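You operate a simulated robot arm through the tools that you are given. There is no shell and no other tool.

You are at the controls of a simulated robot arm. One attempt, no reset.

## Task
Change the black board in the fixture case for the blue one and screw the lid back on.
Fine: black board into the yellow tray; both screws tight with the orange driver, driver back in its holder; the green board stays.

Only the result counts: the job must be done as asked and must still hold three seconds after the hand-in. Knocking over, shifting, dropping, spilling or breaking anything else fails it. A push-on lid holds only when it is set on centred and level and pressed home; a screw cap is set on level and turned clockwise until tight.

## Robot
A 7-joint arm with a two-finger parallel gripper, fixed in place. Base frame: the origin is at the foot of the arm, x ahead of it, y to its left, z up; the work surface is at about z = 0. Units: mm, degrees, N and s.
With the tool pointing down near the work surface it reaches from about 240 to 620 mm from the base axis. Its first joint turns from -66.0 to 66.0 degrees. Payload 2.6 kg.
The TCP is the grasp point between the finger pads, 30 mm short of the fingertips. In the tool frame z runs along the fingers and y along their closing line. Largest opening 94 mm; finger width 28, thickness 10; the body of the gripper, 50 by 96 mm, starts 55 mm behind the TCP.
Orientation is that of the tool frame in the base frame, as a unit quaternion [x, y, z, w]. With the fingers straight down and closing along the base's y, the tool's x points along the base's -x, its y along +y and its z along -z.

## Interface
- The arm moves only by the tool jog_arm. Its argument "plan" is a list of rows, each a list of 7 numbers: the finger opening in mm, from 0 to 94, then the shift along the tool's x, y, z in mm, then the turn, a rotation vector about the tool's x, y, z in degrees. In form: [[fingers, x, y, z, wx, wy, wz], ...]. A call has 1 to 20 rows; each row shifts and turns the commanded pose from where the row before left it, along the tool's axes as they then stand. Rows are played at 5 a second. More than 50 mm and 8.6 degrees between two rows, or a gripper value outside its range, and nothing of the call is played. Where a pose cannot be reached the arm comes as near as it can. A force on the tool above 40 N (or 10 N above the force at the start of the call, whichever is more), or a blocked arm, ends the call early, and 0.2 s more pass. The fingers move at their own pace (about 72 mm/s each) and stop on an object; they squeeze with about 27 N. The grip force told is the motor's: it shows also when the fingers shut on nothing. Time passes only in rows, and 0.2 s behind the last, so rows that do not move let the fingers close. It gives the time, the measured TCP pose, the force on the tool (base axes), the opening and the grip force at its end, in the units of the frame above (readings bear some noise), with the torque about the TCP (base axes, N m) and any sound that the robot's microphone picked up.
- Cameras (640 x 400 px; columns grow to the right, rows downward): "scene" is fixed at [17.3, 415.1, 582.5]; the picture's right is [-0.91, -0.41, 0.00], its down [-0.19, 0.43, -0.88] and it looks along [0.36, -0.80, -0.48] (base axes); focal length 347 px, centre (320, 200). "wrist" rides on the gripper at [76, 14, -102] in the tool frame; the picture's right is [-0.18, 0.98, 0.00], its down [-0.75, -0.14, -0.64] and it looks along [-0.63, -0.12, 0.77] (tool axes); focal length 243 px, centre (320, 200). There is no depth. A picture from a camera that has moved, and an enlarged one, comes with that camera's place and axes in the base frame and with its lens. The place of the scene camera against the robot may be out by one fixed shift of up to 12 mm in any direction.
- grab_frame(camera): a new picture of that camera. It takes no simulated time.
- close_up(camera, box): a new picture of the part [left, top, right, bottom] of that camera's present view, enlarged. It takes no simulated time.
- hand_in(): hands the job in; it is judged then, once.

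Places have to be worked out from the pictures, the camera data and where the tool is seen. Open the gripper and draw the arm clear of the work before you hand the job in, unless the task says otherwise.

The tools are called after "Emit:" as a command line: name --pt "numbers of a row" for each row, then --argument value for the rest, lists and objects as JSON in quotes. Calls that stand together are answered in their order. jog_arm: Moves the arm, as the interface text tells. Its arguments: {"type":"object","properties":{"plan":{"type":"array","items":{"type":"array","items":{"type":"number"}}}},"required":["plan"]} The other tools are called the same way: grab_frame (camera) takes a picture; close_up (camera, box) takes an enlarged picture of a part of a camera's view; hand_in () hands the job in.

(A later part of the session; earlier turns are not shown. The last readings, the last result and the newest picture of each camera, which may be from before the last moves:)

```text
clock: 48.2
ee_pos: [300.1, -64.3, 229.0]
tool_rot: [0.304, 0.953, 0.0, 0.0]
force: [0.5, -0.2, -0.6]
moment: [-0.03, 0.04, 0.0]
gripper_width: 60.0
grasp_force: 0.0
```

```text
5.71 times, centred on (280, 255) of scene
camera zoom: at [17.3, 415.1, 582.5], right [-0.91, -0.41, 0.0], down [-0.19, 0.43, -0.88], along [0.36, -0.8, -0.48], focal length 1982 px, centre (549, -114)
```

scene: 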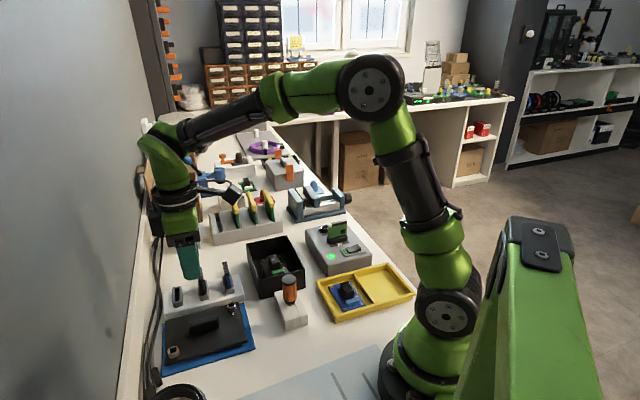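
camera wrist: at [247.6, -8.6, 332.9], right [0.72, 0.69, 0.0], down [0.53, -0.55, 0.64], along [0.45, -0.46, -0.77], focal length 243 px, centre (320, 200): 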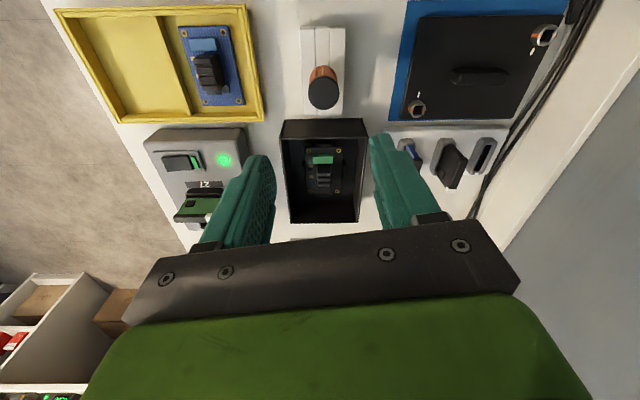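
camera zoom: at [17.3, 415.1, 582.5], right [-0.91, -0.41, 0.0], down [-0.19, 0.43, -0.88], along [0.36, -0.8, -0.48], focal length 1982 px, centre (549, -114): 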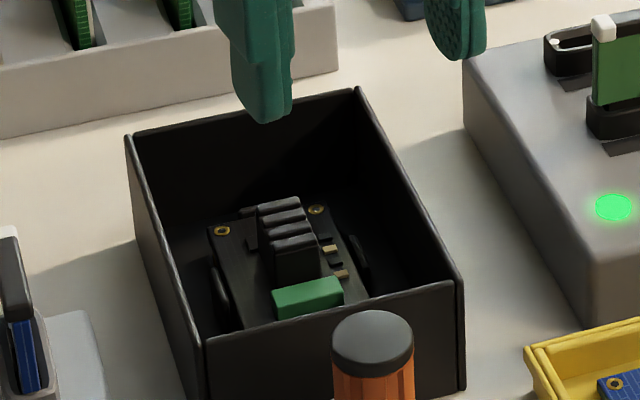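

The black board lies on the case floor between four ribs, with its finned block upright, and the blue board in the tray has the same layout. I move above the black board's fin block with the fingers closing across it, for a second view to fix its height.

Emit:
jog_arm --pt "50 0 0 0 0 0 4.8" --pt "50 0 0 0 0 0 4.8" --pt "50 -34.2 1.1 14.8 0 0 0" --pt "50 -34.2 1.1 14.8 0 0 0" --pt "50 -34.2 1.1 14.8 0 0 0" --pt "50 -34.0 1.1 14.8 0 0 0" --pt "50 0 0 0 0 0 0"

Emit:
grab_frame --camera "wrist"

Emit:
close_up --camera "wrist" --box '[250, 60, 400, 180]'

Emit:
close_up --camera "scene" --box '[240, 220, 320, 290]'

```text
clock: 49.8
ee_pos: [401.2, -156.1, 172.0]
tool_rot: [0.382, 0.924, 0.0, 0.001]
force: [-0.1, 0.5, 0.5]
moment: [0.0, -0.02, -0.03]
gripper_width: 50.1
grasp_force: 0.0
```

```text
taken
camera wrist: at [358.5, -92.4, 274.3], right [0.82, 0.57, 0.0], down [0.43, -0.63, 0.64], along [0.36, -0.53, -0.77], focal length 243 px, centre (320, 200)
```

wrist: 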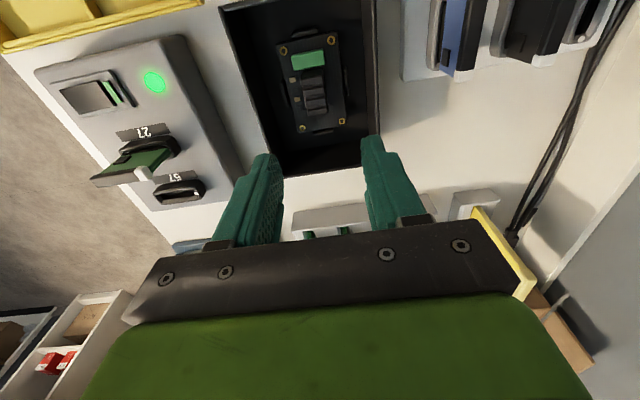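

```text
3.33 times, centred on (325, 120) of wrist
camera zoom: at [358.5, -92.4, 274.3], right [0.82, 0.57, 0.0], down [0.43, -0.63, 0.64], along [0.36, -0.53, -0.77], focal length 809 px, centre (303, 467)
```

zoom: 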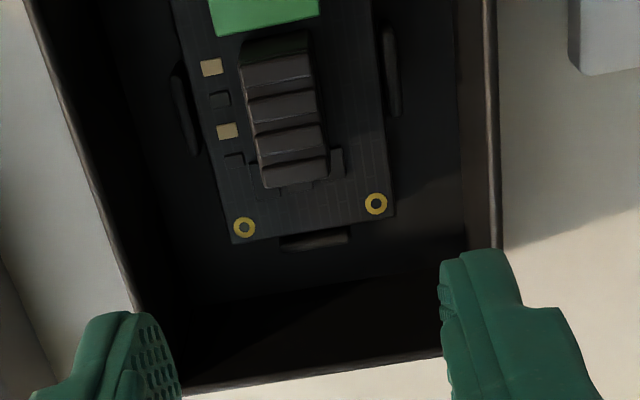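

```text
5.71 times, centred on (280, 255) of scene
camera zoom: at [17.3, 415.1, 582.5], right [-0.91, -0.41, 0.0], down [-0.19, 0.43, -0.88], along [0.36, -0.8, -0.48], focal length 1982 px, centre (549, -114)
```

zoom: 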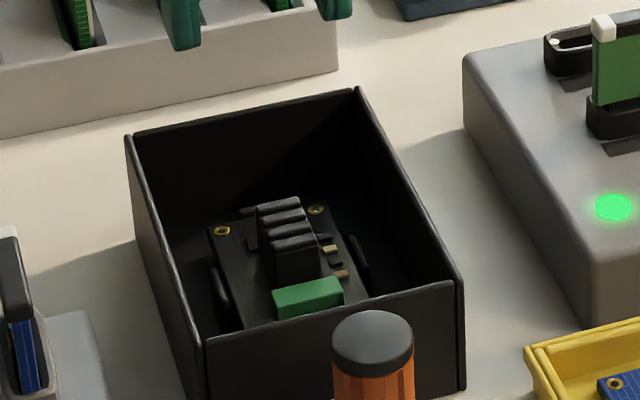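

Two views put the fin block at (394.5,-152) with its top at about z=49, about 19 mm wide and 34 long. I centre on it and descend into the case with the fingers 50 mm apart.

Emit:
jog_arm --pt "50 7.2 -2.4 0 0 0 0.5" --pt "50 0 0 30 0 0 0" --pt "50 0 0 30 0 0 0" --pt "50 0 0 25 0 0 0" --pt "50 0 0 20 0 0 0" --pt "50 0 0 0 0 0 0"

Emit:
grab_frame --camera "wrist"

Emit:
close_up --camera "scene" --box '[240, 220, 320, 290]'

Emit:
close_up --camera "wrist" --box '[240, 60, 400, 200]'

```text
clock: 51.2
ee_pos: [392.5, -153.6, 63.4]
tool_rot: [0.387, 0.922, -0.001, 0.0]
force: [-0.8, -0.3, 0.3]
moment: [-0.01, 0.02, -0.01]
gripper_width: 50.1
grasp_force: 0.1
```

```text
taken
camera wrist: at [351.2, -89.5, 167.6], right [0.83, 0.56, 0.0], down [0.43, -0.64, 0.64], along [0.36, -0.53, -0.77], focal length 243 px, centre (320, 200)
```

wrist: 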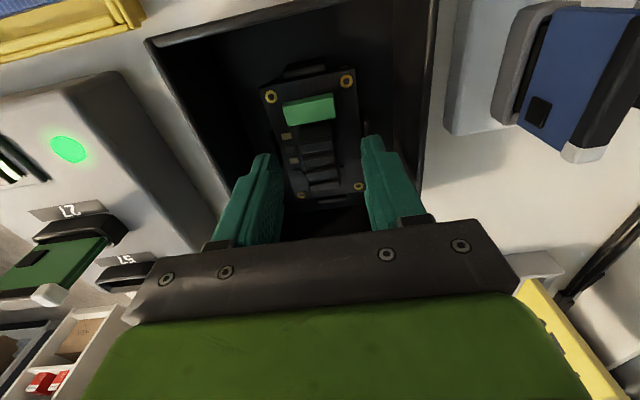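

```text
5.71 times, centred on (280, 255) of scene
camera zoom: at [17.3, 415.1, 582.5], right [-0.91, -0.41, 0.0], down [-0.19, 0.43, -0.88], along [0.36, -0.8, -0.48], focal length 1982 px, centre (549, -114)
```

zoom: 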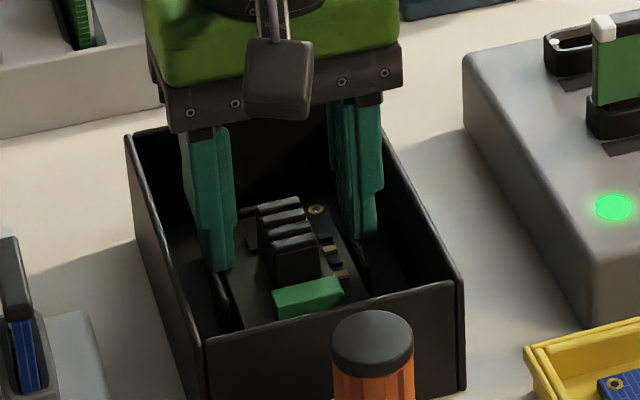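

```text
2.86 times, centred on (320, 130) of wrist
camera zoom: at [351.2, -89.5, 167.6], right [0.83, 0.56, 0.0], down [0.43, -0.64, 0.64], along [0.36, -0.53, -0.77], focal length 693 px, centre (320, 400)
```

zoom: 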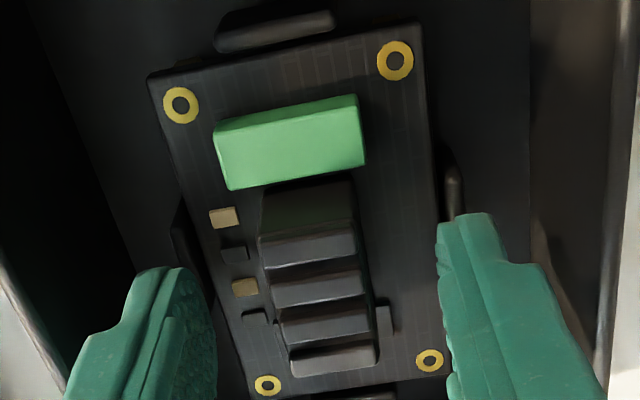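

Fingers are around the fin block, which measures at centre (392.3,-150.1). I correct about 1–2 mm, lower 6 mm and close.

Emit:
jog_arm --pt "50 2.2 1.2 2 0 0 0" --pt "50 0 0 4 0 0 0" --pt "40 0 0 0 0 0 0" --pt "10 0 0 0 0 0 0" --pt "5 0 0 0 0 0 0" --pt "5 0 0 0 0 0 0" --pt "5 0 0 0 0 0 0"

Emit:
close_up --camera "wrist" --box '[240, 60, 400, 200]'

```text
clock: 52.8
ee_pos: [391.3, -151.3, 59.2]
tool_rot: [0.386, 0.923, 0.0, 0.0]
force: [-0.4, 0.5, -0.2]
moment: [0.01, -0.01, -0.02]
gripper_width: 19.0
grasp_force: 26.6
```

```text
2.86 times, centred on (320, 130) of wrist
camera zoom: at [350.2, -86.9, 161.9], right [0.83, 0.56, 0.0], down [0.43, -0.64, 0.64], along [0.36, -0.53, -0.77], focal length 693 px, centre (320, 400)
```

zoom: 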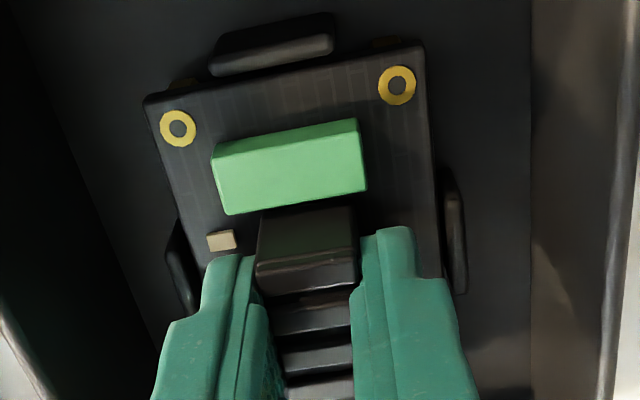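

Gripped at 19.0 mm. This relation (TCP 392.4,-150.3,59.3, yaw -45.4) is my reference for placing the blue board. I lift gently.

Emit:
jog_arm --pt "5 0 0 -2 0 0 0" --pt "5 0 0 -3 0 0 0" --pt "5 0 0 -5 0 0 0" --pt "5 0 0 -10 0 0 0" --pt "5 0 0 0 0 0 0"

Emit:
grab_frame --camera "wrist"

Emit:
close_up --camera "scene" --box '[240, 220, 320, 290]'

```text
clock: 54.0
ee_pos: [393.2, -151.8, 79.7]
tool_rot: [0.386, 0.923, -0.001, 0.0]
force: [-0.1, 0.0, -1.0]
moment: [-0.01, 0.03, 0.01]
gripper_width: 19.0
grasp_force: 26.5
```

```text
taken
camera wrist: at [350.5, -87.7, 182.5], right [0.83, 0.56, 0.0], down [0.43, -0.64, 0.64], along [0.36, -0.53, -0.77], focal length 243 px, centre (320, 200)
```

wrist: 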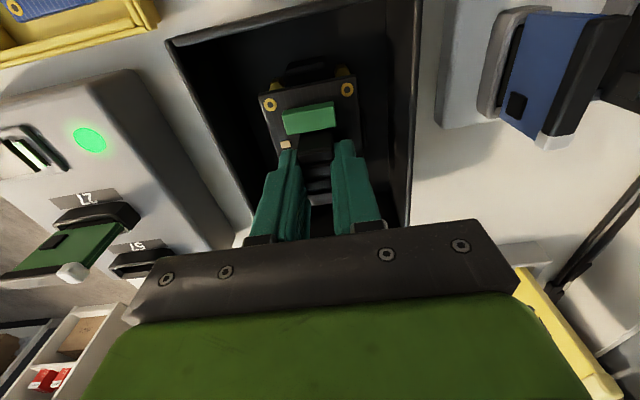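

```text
5.71 times, centred on (280, 255) of scene
camera zoom: at [17.3, 415.1, 582.5], right [-0.91, -0.41, 0.0], down [-0.19, 0.43, -0.88], along [0.36, -0.8, -0.48], focal length 1982 px, centre (549, -114)
```

zoom: 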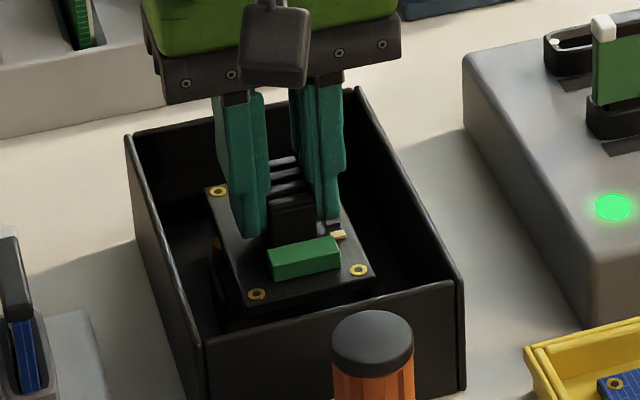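

The board lifts freely. I raise it clear of the case and carry it over the tray's empty bay, centred at about (142,-210).

Emit:
jog_arm --pt "5 0 0 -20 0 0 0" --pt "5 0 0 -25 0 0 0" --pt "5 0 0 -25 0 0 0" --pt "5 0 0 -10 0 0 0" --pt "5 8 -13 0 0 0 0" --pt "5 16 -26.5 0 0 0 0" --pt "5 18 -30 0 0 0 0" --pt "5 18 -30 0 0 0 0" --pt "5 18 -30 0 0 0 0" --pt "5 18 -30 0 0 0 0" --pt "5 16 -27 0 0 0 0" --pt "5 12 -20 0 0 0 0" --pt "5 8.8 -13.6 0 0 0 0" --pt "5 0 0 0 0 0 0"

Emit:
grab_frame --camera "wrist"

Emit:
grab_frame --camera "scene"

Emit:
close_up --camera "scene" --box '[310, 220, 430, 330]'

```text
clock: 57.0
ee_pos: [142.9, -213.1, 158.0]
tool_rot: [0.386, 0.923, 0.0, 0.0]
force: [-1.7, 0.3, -0.8]
moment: [0.0, 0.0, -0.01]
gripper_width: 19.2
grasp_force: 27.2
```

```text
taken
camera wrist: at [101.5, -148.7, 261.5], right [0.83, 0.56, 0.0], down [0.43, -0.64, 0.64], along [0.36, -0.53, -0.77], focal length 243 px, centre (320, 200)
```

wrist: 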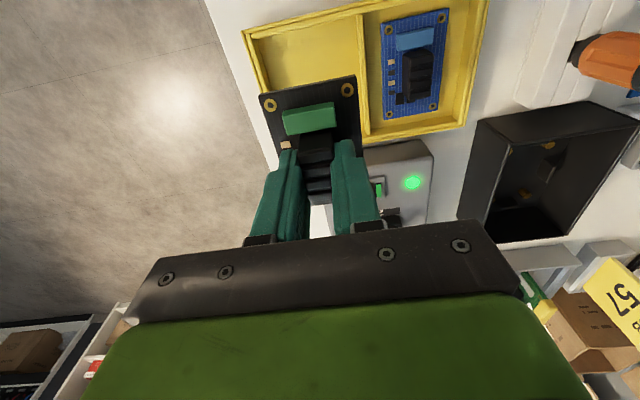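

```text
taken
```

scene: 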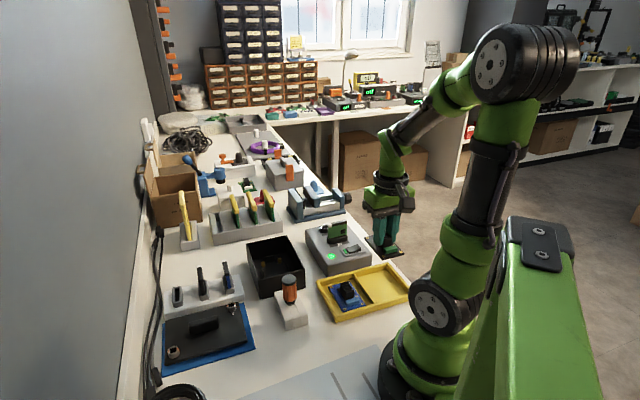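

```text
3.64 times, centred on (370, 275) of scene
camera zoom: at [17.3, 415.1, 582.5], right [-0.91, -0.41, 0.0], down [-0.19, 0.43, -0.88], along [0.36, -0.8, -0.48], focal length 1262 px, centre (138, -73)
```

zoom: 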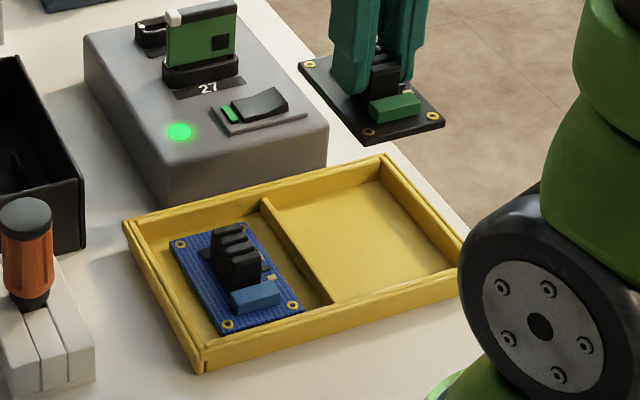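

The board is over the empty bay, about 7 mm towards its far wall. I shift 4 mm back and lower it into the bay.

Emit:
jog_arm --pt "5 4 0 10 0 0 0" --pt "5 0 0 25 0 0 0" --pt "5 0 0 25 0 0 0" --pt "5 0 0 25 0 0 0" --pt "5 0 0 15 0 0 0" --pt "5 0 0 0 0 0 0"

Emit:
grab_frame --camera "wrist"

Emit:
close_up --camera "scene" --box '[310, 220, 430, 330]'

```text
clock: 58.4
ee_pos: [140.4, -210.1, 58.1]
tool_rot: [0.386, 0.923, 0.0, 0.0]
force: [0.1, -0.2, -0.8]
moment: [0.02, 0.03, 0.01]
gripper_width: 19.1
grasp_force: 27.1
```

```text
taken
camera wrist: at [98.8, -146.0, 161.2], right [0.83, 0.56, 0.0], down [0.43, -0.64, 0.64], along [0.36, -0.53, -0.77], focal length 243 px, centre (320, 200)
```

wrist: 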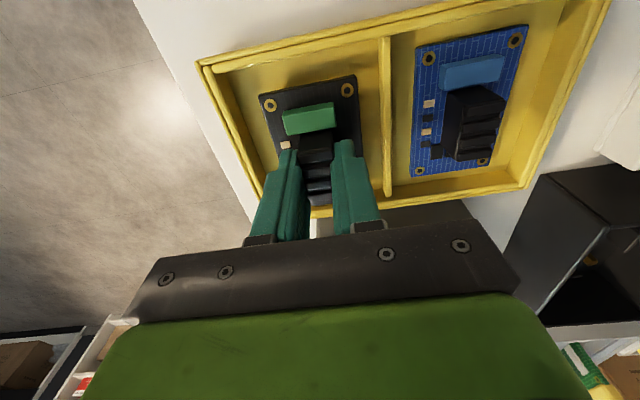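

```text
3.64 times, centred on (370, 275) of scene
camera zoom: at [17.3, 415.1, 582.5], right [-0.91, -0.41, 0.0], down [-0.19, 0.43, -0.88], along [0.36, -0.8, -0.48], focal length 1262 px, centre (138, -73)
```

zoom: 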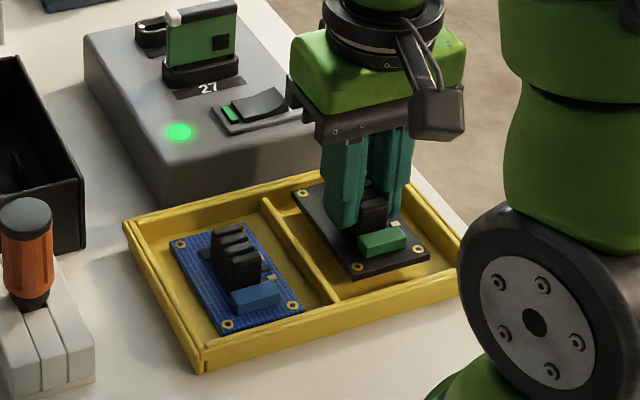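

It sits nicely over the bay floor. I lower slowly to touch down.

Emit:
jog_arm --pt "5 0 0 6 0 0 0" --pt "5 0 0 4 0 0 0" --pt "5 0 0 2 0 0 0" --pt "5 0 0 2 0 0 0" --pt "5 0 0 0 0 0 0"

Emit:
close_up --camera "scene" --box '[310, 220, 430, 330]'

```text
clock: 59.6
ee_pos: [139.8, -210.4, 44.6]
tool_rot: [0.386, 0.923, 0.0, 0.001]
force: [-3.1, 3.5, 21.2]
moment: [0.05, 0.07, 0.02]
gripper_width: 19.4
grasp_force: 27.0
```

```text
3.64 times, centred on (370, 275) of scene
camera zoom: at [17.2, 415.2, 582.5], right [-0.91, -0.41, 0.0], down [-0.19, 0.43, -0.88], along [0.36, -0.8, -0.48], focal length 1262 px, centre (138, -73)
```

zoom: 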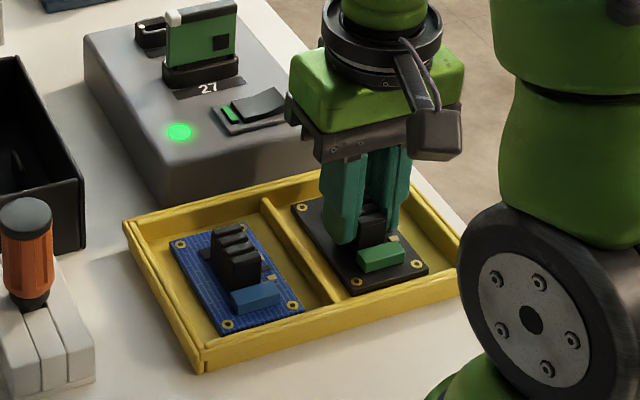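

The black board is down. I release it, rise, and move over the blue board, whose matching grip point is at about (203.8,-141.9).

Emit:
jog_arm --pt "5 0 0 -0.7 0 0 0" --pt "40 0 0 0 0 0 0" --pt "40 0 0 0 0 0 0" --pt "40 0 0 -15 0 0 0" --pt "40 0 0 -40 0 0 0" --pt "45 1.3 30.7 -20 0 0 0" --pt "45 1.3 30.7 0 0 0 0" --pt "45 1.4 30.7 0 0 0 0" --pt "45 0 0 0 0 0 0"

Emit:
grab_frame --camera "wrist"

Emit:
close_up --camera "wrist" --box '[240, 60, 400, 200]'

Emit:
close_up --camera "scene" --box '[310, 220, 430, 330]'

```text
clock: 61.6
ee_pos: [201.8, -141.2, 119.9]
tool_rot: [0.386, 0.923, 0.0, 0.001]
force: [0.8, -0.2, 0.7]
moment: [0.02, 0.01, -0.01]
gripper_width: 45.0
grasp_force: 0.1
```

```text
taken
camera wrist: at [160.7, -77.5, 223.0], right [0.83, 0.56, 0.0], down [0.43, -0.64, 0.64], along [0.36, -0.53, -0.77], focal length 243 px, centre (320, 200)
```

wrist: 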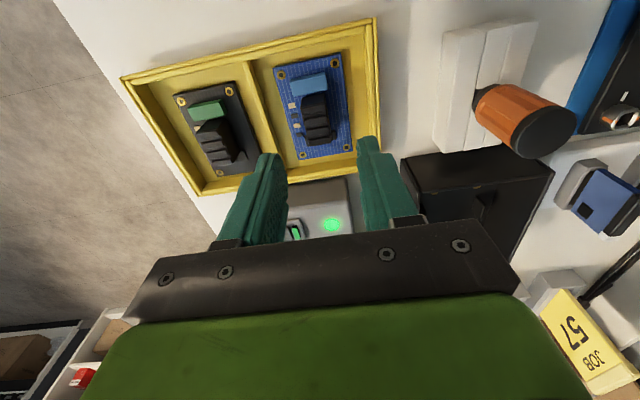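

```text
2.86 times, centred on (320, 130) of wrist
camera zoom: at [160.7, -77.5, 223.0], right [0.83, 0.56, 0.0], down [0.43, -0.64, 0.64], along [0.36, -0.53, -0.77], focal length 693 px, centre (320, 400)
```

zoom: 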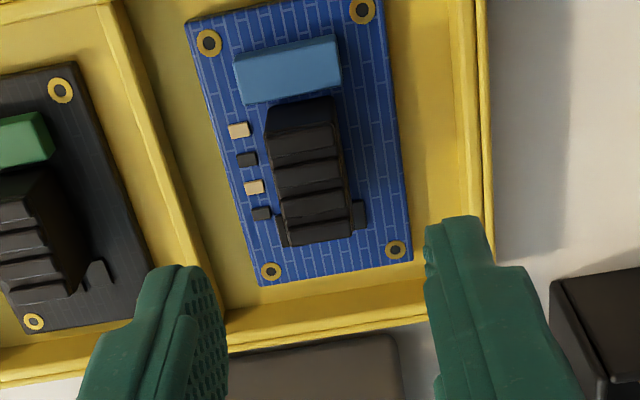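

```text
3.64 times, centred on (370, 275) of scene
camera zoom: at [17.3, 415.1, 582.5], right [-0.91, -0.41, 0.0], down [-0.19, 0.43, -0.88], along [0.36, -0.8, -0.48], focal length 1262 px, centre (138, -73)
```

zoom: 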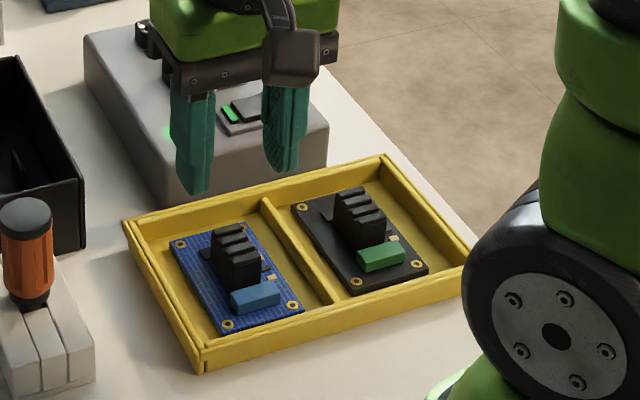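

The boards' ring holes give a better estimate: I need about -3.4 mm across and 3 mm along. I apply this and descend to 6 mm above grip height, to compare with the pre-grip picture I took at the black board.

Emit:
jog_arm --pt "45 -3.0 -3.4 10 0 0 0" --pt "45 0 0 25 0 0 0" --pt "45 0 0 20 0 0 0" --pt "45 0 0 14 0 0 0" --pt "45 0 0 0 0 0 0"

Emit:
close_up --camera "wrist" --box '[240, 60, 400, 200]'

Emit:
close_up --camera "scene" --box '[310, 220, 430, 330]'

```text
clock: 62.8
ee_pos: [202.3, -145.4, 52.0]
tool_rot: [0.385, 0.923, 0.0, 0.0]
force: [-0.3, 0.2, -0.3]
moment: [0.04, -0.05, -0.03]
gripper_width: 45.1
grasp_force: 0.0
```

```text
2.86 times, centred on (320, 130) of wrist
camera zoom: at [160.1, -81.5, 154.6], right [0.83, 0.56, 0.0], down [0.43, -0.64, 0.64], along [0.36, -0.53, -0.77], focal length 693 px, centre (320, 400)
```

zoom: 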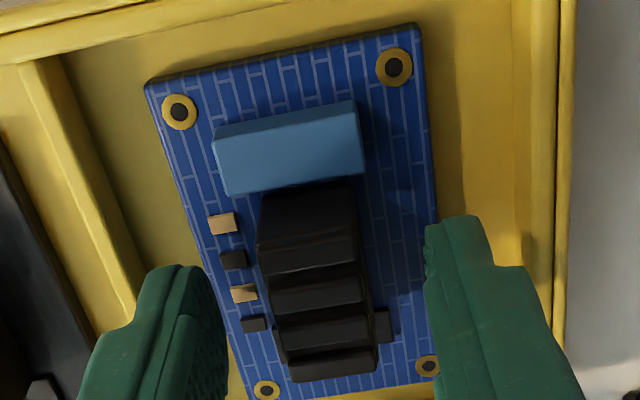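

```text
3.64 times, centred on (370, 275) of scene
camera zoom: at [17.3, 415.1, 582.5], right [-0.91, -0.41, 0.0], down [-0.19, 0.43, -0.88], along [0.36, -0.8, -0.48], focal length 1262 px, centre (138, -73)
```

zoom: 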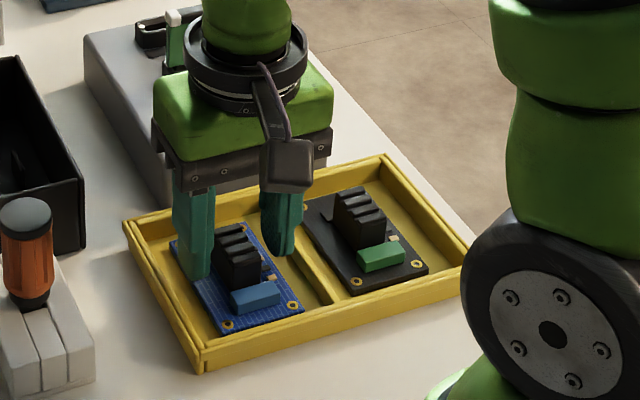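

The ring holes match the black-board reference picture to within a few pixels. I apply the same final motion, corrected by about 1.6 mm, and close.

Emit:
jog_arm --pt "45 0.6 1.2 2 0 0 0" --pt "45 0 0 3.7 0 0 0" --pt "40 0 0 0 0 0 0" --pt "10 0 0 0 0 0 0" --pt "5 0 0 0 0 0 0" --pt "5 0 0 0 0 0 0" --pt "5 0 0 0 0 0 0"

Emit:
close_up --camera "wrist" --box '[240, 60, 400, 200]'

```text
clock: 64.4
ee_pos: [202.7, -145.5, 47.5]
tool_rot: [0.386, 0.923, 0.0, -0.001]
force: [0.3, 0.6, 0.1]
moment: [-0.04, -0.01, 0.01]
gripper_width: 19.0
grasp_force: 26.5
```

```text
2.86 times, centred on (320, 130) of wrist
camera zoom: at [160.5, -80.8, 149.6], right [0.83, 0.56, 0.0], down [0.43, -0.64, 0.64], along [0.36, -0.53, -0.77], focal length 693 px, centre (320, 400)
```

zoom: 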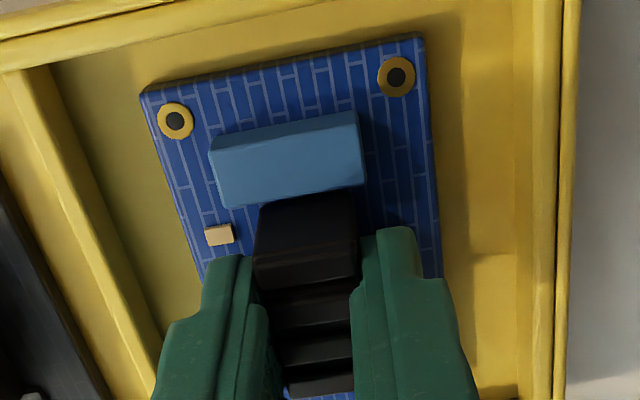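

Gripped, and the rings show the TCP is about 2.3 mm further along the board than with the black one, so the target TCP in the case is about (394,-152). I lift the blue board and carry it above the case.

Emit:
jog_arm --pt "5 0 0 -3 0 0 0" --pt "5 0 0 -10 0 0 0" --pt "5 0 0 -25 0 0 0" --pt "5 0 0 -35 0 0 0" --pt "5 0 0 -35 0 0 0" --pt "5 -10 9.4 -5 0 0 0" --pt "5 -22 20.5 0 0 0 0" --pt "5 -26 24.3 0 0 0 0" --pt "5 -26 24.3 0 0 0 0" --pt "5 -26 24.3 0 0 0 0" --pt "5 -20 18.7 0 0 0 0" --pt "5 -9.9 9.2 0 0 0 0" --pt "5 0 0 0 0 0 0"

Emit:
grab_frame --camera "wrist"

Emit:
close_up --camera "wrist" --box '[230, 30, 410, 180]'

Emit:
close_up --camera "scene" --box '[240, 220, 320, 290]'

```text
clock: 67.2
ee_pos: [394.8, -152.6, 158.6]
tool_rot: [0.386, 0.922, -0.001, 0.0]
force: [0.6, 0.4, -0.7]
moment: [0.05, -0.01, 0.02]
gripper_width: 19.1
grasp_force: 26.8
```

```text
taken
camera wrist: at [352.4, -88.0, 262.1], right [0.83, 0.56, 0.0], down [0.43, -0.64, 0.64], along [0.36, -0.53, -0.77], focal length 243 px, centre (320, 200)
```

wrist: 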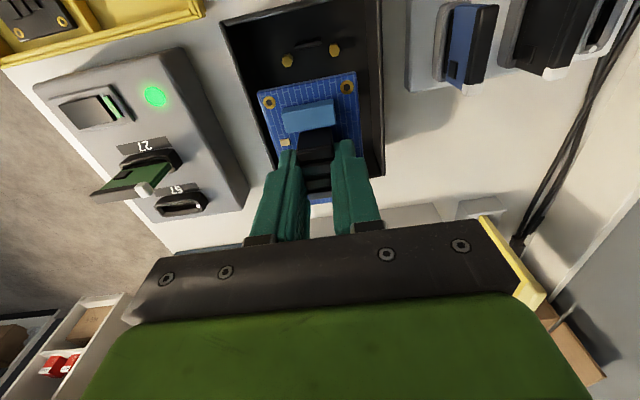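

```text
2.67 times, centred on (320, 105) of wrist
camera zoom: at [352.4, -88.0, 262.1], right [0.83, 0.56, 0.0], down [0.43, -0.64, 0.64], along [0.36, -0.53, -0.77], focal length 647 px, centre (320, 453)
```

zoom: 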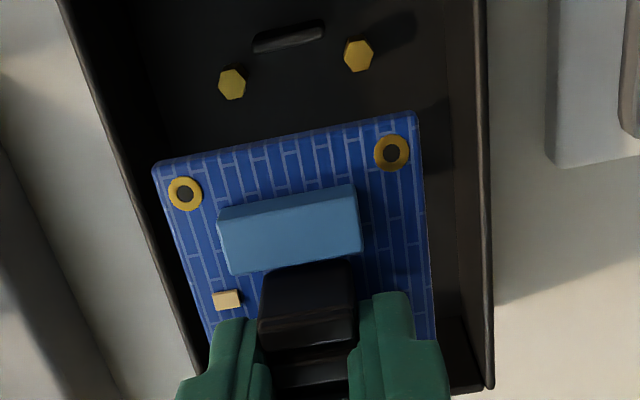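

```text
5.71 times, centred on (280, 255) of scene
camera zoom: at [17.3, 415.1, 582.5], right [-0.91, -0.41, 0.0], down [-0.19, 0.43, -0.88], along [0.36, -0.8, -0.48], focal length 1982 px, centre (549, -114)
```

zoom: 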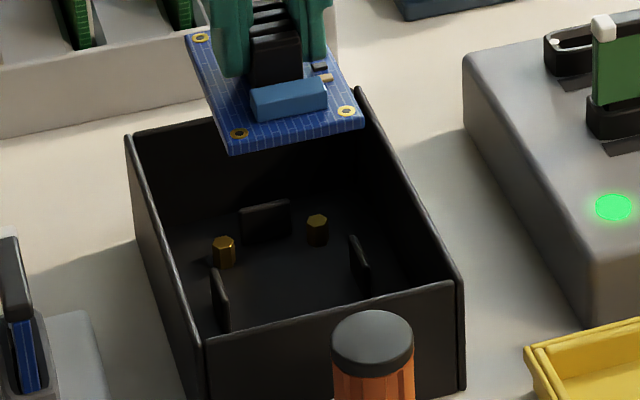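

The case floor shows hex standoffs and four guide ribs. I trim about 0.7 mm and lower to just above the ribs to check alignment.

Emit:
jog_arm --pt "5 0.6 -0.7 15 0 0 0" --pt "5 0 0 25 0 0 0" --pt "5 0 0 25 0 0 0" --pt "5 0 0 12 0 0 0" --pt "5 0 0 5 0 0 0" --pt "5 0 0 0 0 0 0"

Emit:
close_up --camera "wrist" --box '[240, 60, 400, 200]'

Emit:
close_up --camera "scene" --box '[240, 220, 320, 290]'

```text
clock: 68.6
ee_pos: [392.5, -152.9, 77.1]
tool_rot: [0.385, 0.923, 0.001, 0.0]
force: [-0.2, -0.1, -0.8]
moment: [0.0, -0.05, -0.01]
gripper_width: 19.1
grasp_force: 27.2
```

```text
2.86 times, centred on (320, 130) of wrist
camera zoom: at [350.7, -88.8, 179.7], right [0.83, 0.56, 0.0], down [0.43, -0.64, 0.64], along [0.36, -0.53, -0.77], focal length 693 px, centre (320, 400)
```

zoom: 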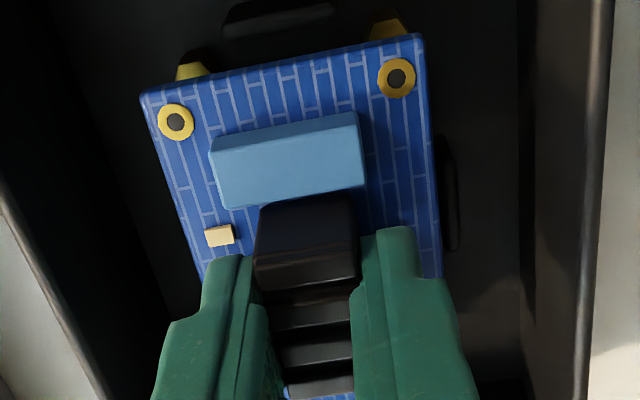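

```text
5.71 times, centred on (280, 255) of scene
camera zoom: at [17.3, 415.1, 582.5], right [-0.91, -0.41, 0.0], down [-0.19, 0.43, -0.88], along [0.36, -0.8, -0.48], focal length 1982 px, centre (549, -114)
```

zoom: 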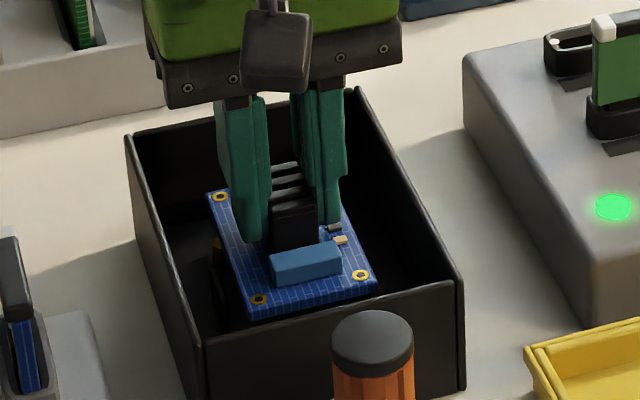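

The left guide rib is hidden under the board while the right one shows a gap, so the board must go about 1.2 mm along tool +y. I correct and lower a bit more.

Emit:
jog_arm --pt "5 0.1 1.2 2 0 0 0" --pt "5 0 0 3 0 0 0" --pt "5 0 0 2 0 0 0" --pt "5 0 0 0 0 0 0" --pt "5 0 0 0 0 0 0"

Emit:
close_up --camera "wrist" --box '[240, 60, 400, 200]'

Emit:
close_up --camera "scene" --box '[240, 220, 320, 290]'

```text
clock: 69.8
ee_pos: [393.4, -151.6, 70.2]
tool_rot: [0.386, 0.922, 0.0, 0.001]
force: [-0.1, -0.6, -0.7]
moment: [-0.01, 0.0, -0.01]
gripper_width: 19.1
grasp_force: 27.0
```

```text
2.86 times, centred on (320, 130) of wrist
camera zoom: at [351.4, -87.6, 173.1], right [0.83, 0.56, 0.0], down [0.43, -0.64, 0.64], along [0.36, -0.53, -0.77], focal length 693 px, centre (320, 400)
```

zoom: 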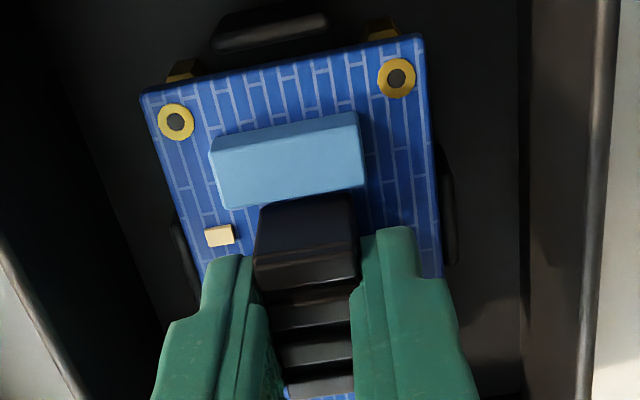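

```text
5.71 times, centred on (280, 255) of scene
camera zoom: at [17.3, 415.1, 582.5], right [-0.91, -0.41, 0.0], down [-0.19, 0.43, -0.88], along [0.36, -0.8, -0.48], focal length 1982 px, centre (549, -114)
```

zoom: 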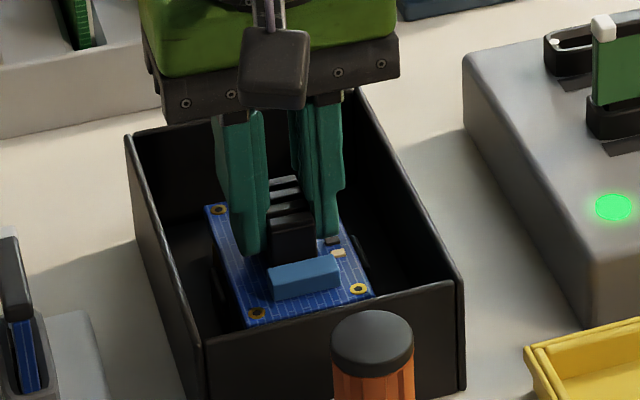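

Both side ribs now show evenly, like in the seated reference. I lower further.

Emit:
jog_arm --pt "5 0 0 3 0 0 0" --pt "5 0 0 2 0 0 0" --pt "5 0 0 2 0 0 0" --pt "5 0 0 0 0 0 0"

Emit:
close_up --camera "wrist" --box '[240, 60, 400, 200]'

Emit:
close_up --camera "scene" --box '[240, 220, 320, 290]'

```text
clock: 70.8
ee_pos: [392.6, -150.1, 64.0]
tool_rot: [0.386, 0.923, 0.001, -0.001]
force: [0.1, 0.1, -1.0]
moment: [0.01, 0.07, 0.0]
gripper_width: 19.3
grasp_force: 26.8
```

```text
2.86 times, centred on (320, 130) of wrist
camera zoom: at [351.1, -86.9, 166.9], right [0.83, 0.56, 0.0], down [0.43, -0.64, 0.64], along [0.36, -0.53, -0.77], focal length 693 px, centre (320, 400)
```

zoom: 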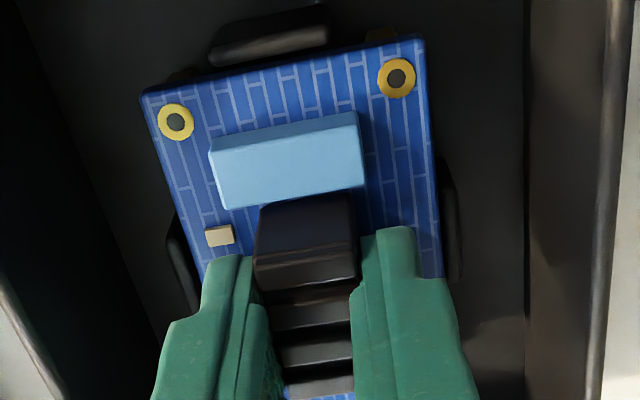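

```text
5.71 times, centred on (280, 255) of scene
camera zoom: at [17.3, 415.1, 582.5], right [-0.91, -0.41, 0.0], down [-0.19, 0.43, -0.88], along [0.36, -0.8, -0.48], focal length 1982 px, centre (549, -114)
```

zoom: 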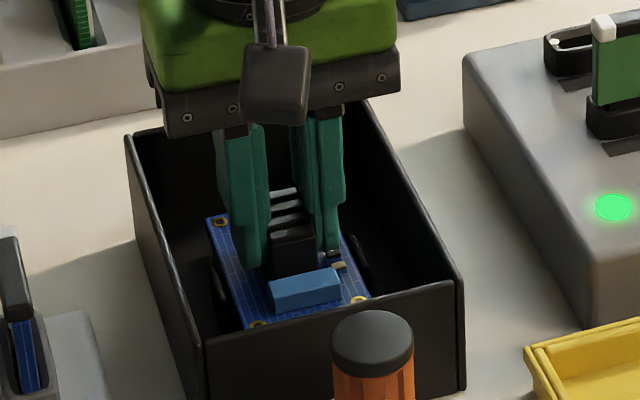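

The top rib gap suggests the board should go about 0.9 mm further along +u. I apply that and lower to seat.

Emit:
jog_arm --pt "5 -0.9 0 1 0 0 0" --pt "5 0 0 1.5 0 0 0" --pt "5 0 0 1.5 0 0 0" --pt "5 0 0 1 0 0 0" --pt "5 0 0 0 0 0 0"

Emit:
close_up --camera "wrist" --box '[240, 60, 400, 200]'

Emit:
close_up --camera "scene" --box '[240, 220, 320, 290]'

```text
clock: 72.0
ee_pos: [395.9, -152.0, 58.6]
tool_rot: [0.386, 0.922, 0.0, 0.0]
force: [-2.0, -0.4, 1.4]
moment: [-0.01, -0.01, 0.03]
gripper_width: 18.8
grasp_force: 27.1
```

```text
2.86 times, centred on (320, 130) of wrist
camera zoom: at [352.8, -87.9, 161.5], right [0.83, 0.56, 0.0], down [0.43, -0.64, 0.64], along [0.36, -0.53, -0.77], focal length 693 px, centre (320, 400)
```

zoom: 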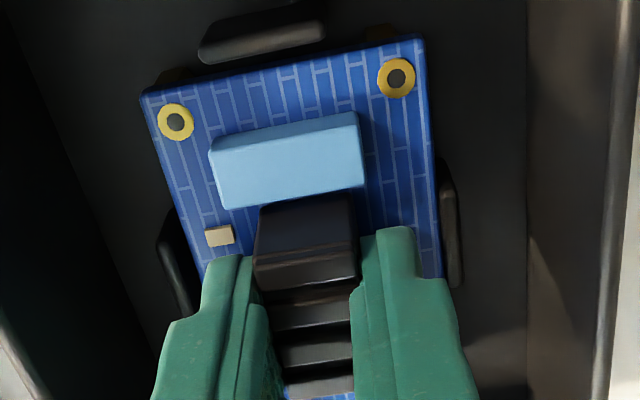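

```text
5.71 times, centred on (280, 255) of scene
camera zoom: at [17.3, 415.1, 582.5], right [-0.91, -0.41, 0.0], down [-0.19, 0.43, -0.88], along [0.36, -0.8, -0.48], focal length 1982 px, centre (549, -114)
```

zoom: 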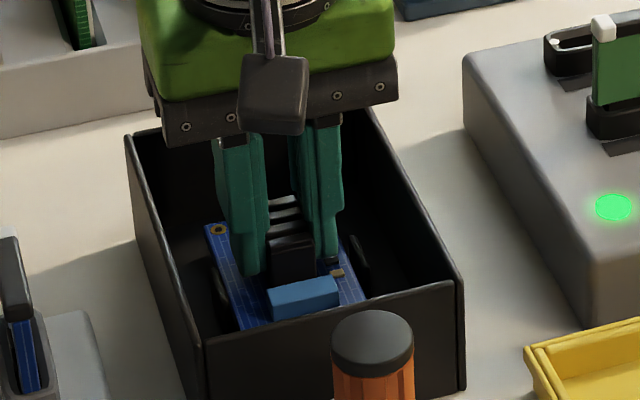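

The board is about 1 mm too far along +v now, judging by the rib gaps and the ring in the scene view. I lift 1 mm, shift back 1 mm and lower to contact.

Emit:
jog_arm --pt "5 0 -0.5 -1.2 0 0 0" --pt "5 0 -0.5 0 0 0 0" --pt "5 0 0 1.2 0 0 0" --pt "5 0 0 0 0 0 0"

Emit:
close_up --camera "wrist" --box '[240, 60, 400, 200]'

Emit:
close_up --camera "scene" --box '[240, 220, 320, 290]'

```text
clock: 73.0
ee_pos: [394.0, -152.4, 57.9]
tool_rot: [0.387, 0.922, 0.0, 0.0]
force: [-0.8, -0.4, 0.8]
moment: [-0.02, -0.01, -0.01]
gripper_width: 19.2
grasp_force: 26.5
```

```text
2.86 times, centred on (320, 130) of wrist
camera zoom: at [351.6, -88.6, 161.5], right [0.83, 0.56, 0.0], down [0.43, -0.64, 0.64], along [0.36, -0.53, -0.77], focal length 693 px, centre (320, 400)
```

zoom: 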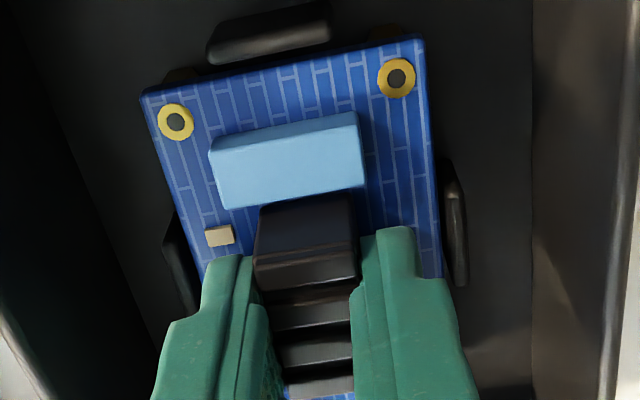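

```text
5.71 times, centred on (280, 255) of scene
camera zoom: at [17.3, 415.1, 582.5], right [-0.91, -0.41, 0.0], down [-0.19, 0.43, -0.88], along [0.36, -0.8, -0.48], focal length 1982 px, centre (549, -114)
```

zoom: 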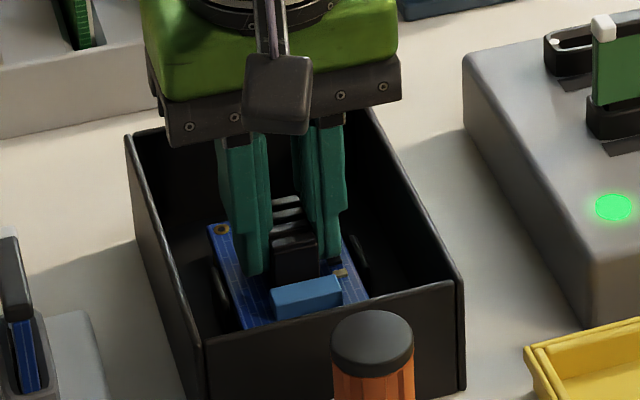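

The scene ring position now matches the black board's seat. I lower the last millimetres until contact.

Emit:
jog_arm --pt "5 0 0 0.8 0 0 0" --pt "5 0 0 0.8 0 0 0" --pt "5 0 0 0 0 0 0"

Emit:
close_up --camera "wrist" --box '[240, 60, 400, 200]'

Emit:
close_up --camera "scene" --box '[240, 220, 320, 290]'

```text
clock: 73.8
ee_pos: [392.6, -153.6, 58.4]
tool_rot: [0.386, 0.923, 0.0, 0.001]
force: [-4.7, 1.4, 21.1]
moment: [0.02, 0.14, 0.04]
gripper_width: 19.0
grasp_force: 26.8
```

```text
2.86 times, centred on (320, 130) of wrist
camera zoom: at [351.6, -88.7, 160.8], right [0.83, 0.56, 0.0], down [0.43, -0.64, 0.64], along [0.36, -0.53, -0.77], focal length 693 px, centre (320, 400)
```

zoom: 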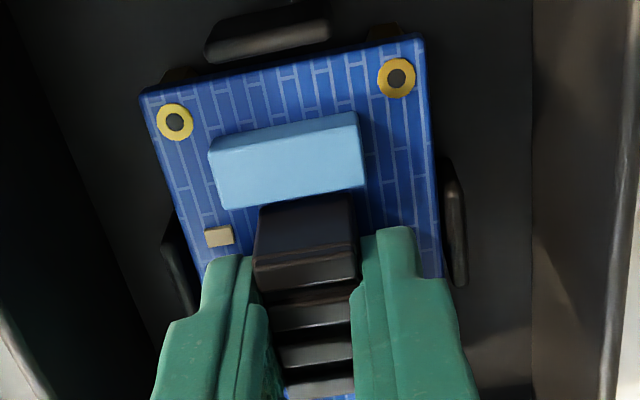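

```text
5.71 times, centred on (280, 255) of scene
camera zoom: at [17.2, 415.2, 582.5], right [-0.91, -0.41, 0.0], down [-0.19, 0.43, -0.88], along [0.36, -0.8, -0.48], focal length 1982 px, centre (549, -114)
```

zoom: 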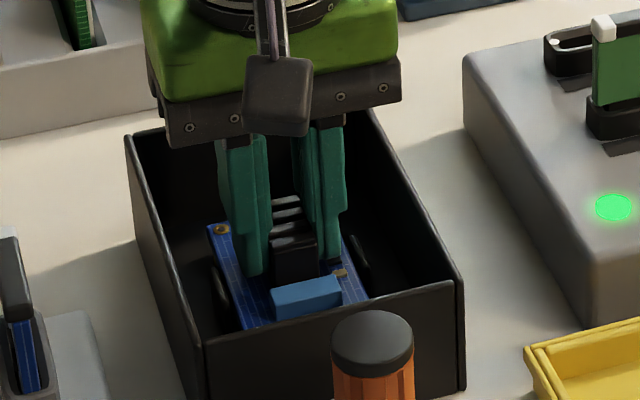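

Contact at TCP z of about 58.2, exactly the expected seat height, so the board sits on the standoffs between the ribs. I release and withdraw.

Emit:
jog_arm --pt "5 0 0 -0.8 0 0 0" --pt "40 0 0 0 0 0 0" --pt "40 0 0 0 0 0 0" --pt "40 0 0 -15 0 0 0" --pt "40 0 0 -40 0 0 0" --pt "40 0 0 -50 0 0 0" --pt "40 7 0 -8 0 0 0" --pt "40 0 0 0 0 0 0"

Emit:
grab_frame --camera "wrist"

Emit:
close_up --camera "wrist" --box '[220, 0, 400, 180]'

Emit:
close_up --camera "scene" --box '[240, 220, 320, 290]'

```text
clock: 75.6
ee_pos: [389.8, -147.3, 172.0]
tool_rot: [0.386, 0.922, 0.0, 0.0]
force: [0.0, -0.2, 0.6]
moment: [-0.03, 0.0, -0.02]
gripper_width: 40.2
grasp_force: 0.0
```

```text
taken
camera wrist: at [347.5, -83.1, 274.9], right [0.83, 0.56, 0.0], down [0.43, -0.64, 0.64], along [0.36, -0.53, -0.77], focal length 243 px, centre (320, 200)
```

wrist: 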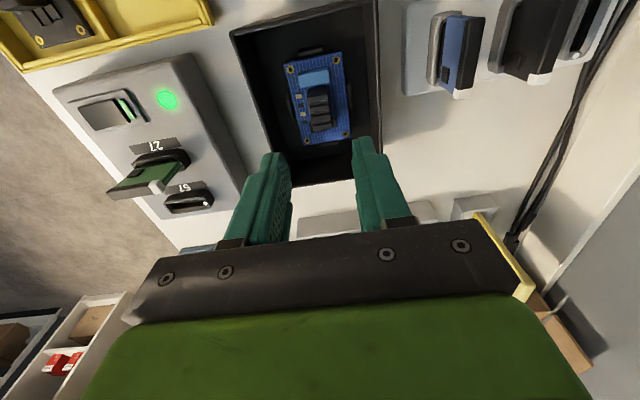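

```text
2.22 times, centred on (310, 90) of wrist
camera zoom: at [347.5, -83.1, 274.9], right [0.83, 0.56, 0.0], down [0.43, -0.64, 0.64], along [0.36, -0.53, -0.77], focal length 539 px, centre (342, 444)
```

zoom: 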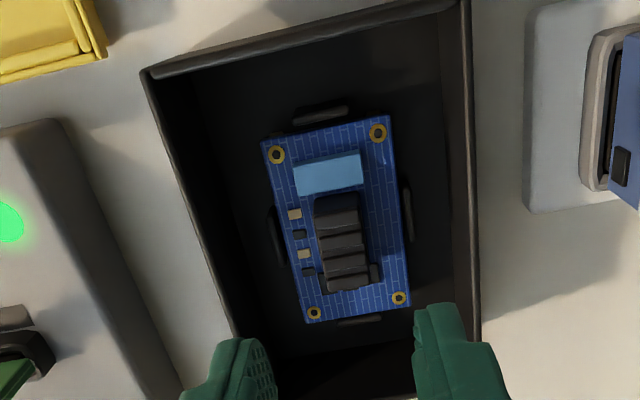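

```text
5.71 times, centred on (280, 255) of scene
camera zoom: at [17.3, 415.1, 582.5], right [-0.91, -0.41, 0.0], down [-0.19, 0.43, -0.88], along [0.36, -0.8, -0.48], focal length 1982 px, centre (549, -114)
```

zoom: 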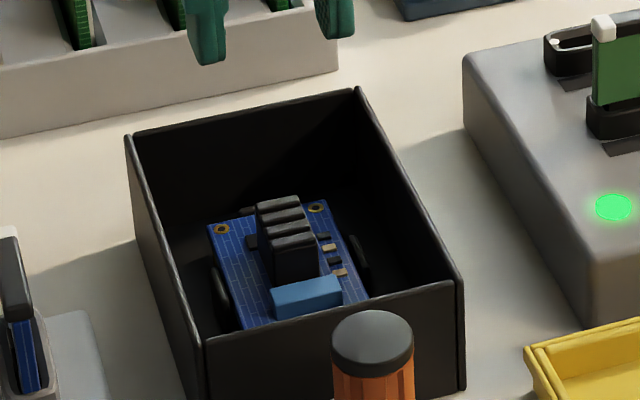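

The blue board sits exactly where the black one was. Now for the lid: I raise, go over to the mat, and turn to the yaw at which I released it.

Emit:
jog_arm --pt "40 0 0 -28 0 0 0" --pt "40 20 27.3 0 0 0 0" --pt "40 26.5 36.1 0 0 0 0" --pt "40 26.5 36.1 0 0 0 0" --pt "40 26.5 36.1 0 0 0 0" --pt "40 26.8 36.3 0 0 0 0" --pt "40 0 0 0 0 0 -8.2" --pt "40 0 0 0 0 0 -8.2" --pt "40 0 0 0 0 0 -8.2" --pt "40 0 0 0 0 0 -8.2" --pt "40 0 0 0 0 0 -8.2" --pt "40 0 0 0 0 0 -8.2" --pt "40 0 0 0 0 0 -8.2" --pt "40 0 0 0 0 0 -8.2" --pt "40 0 0 0 0 0 -8.2" --pt "40 0 0 0 0 0 -8.2" --pt "40 0 0 0 0 0 -8.1" --pt "40 0 0 0 0 0 0"

Emit:
grab_frame --camera "wrist"

Emit:
close_up --camera "scene" --box '[140, 220, 300, 380]'

```text
clock: 79.4
ee_pos: [423.0, 61.6, 199.6]
tool_rot: [-0.382, 0.924, 0.0, 0.0]
force: [-0.7, -0.5, 0.9]
moment: [0.0, 0.01, -0.01]
gripper_width: 39.9
grasp_force: 0.0
```

```text
taken
camera wrist: at [359.5, 18.9, 301.8], right [-0.56, 0.83, 0.0], down [0.63, 0.43, 0.64], along [0.53, 0.36, -0.77], focal length 243 px, centre (320, 200)
```

wrist: 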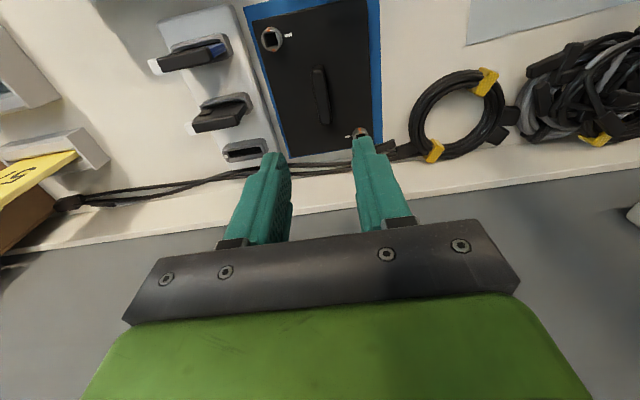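

```text
2.50 times, centred on (220, 300) of scene
camera zoom: at [17.3, 415.1, 582.5], right [-0.91, -0.41, 0.0], down [-0.19, 0.43, -0.88], along [0.36, -0.8, -0.48], focal length 867 px, centre (570, -50)
```

zoom: 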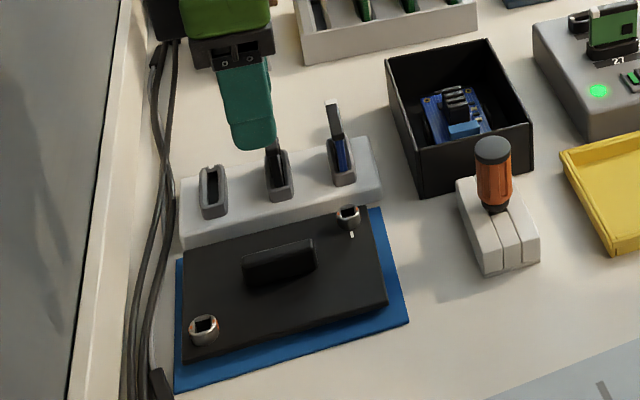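

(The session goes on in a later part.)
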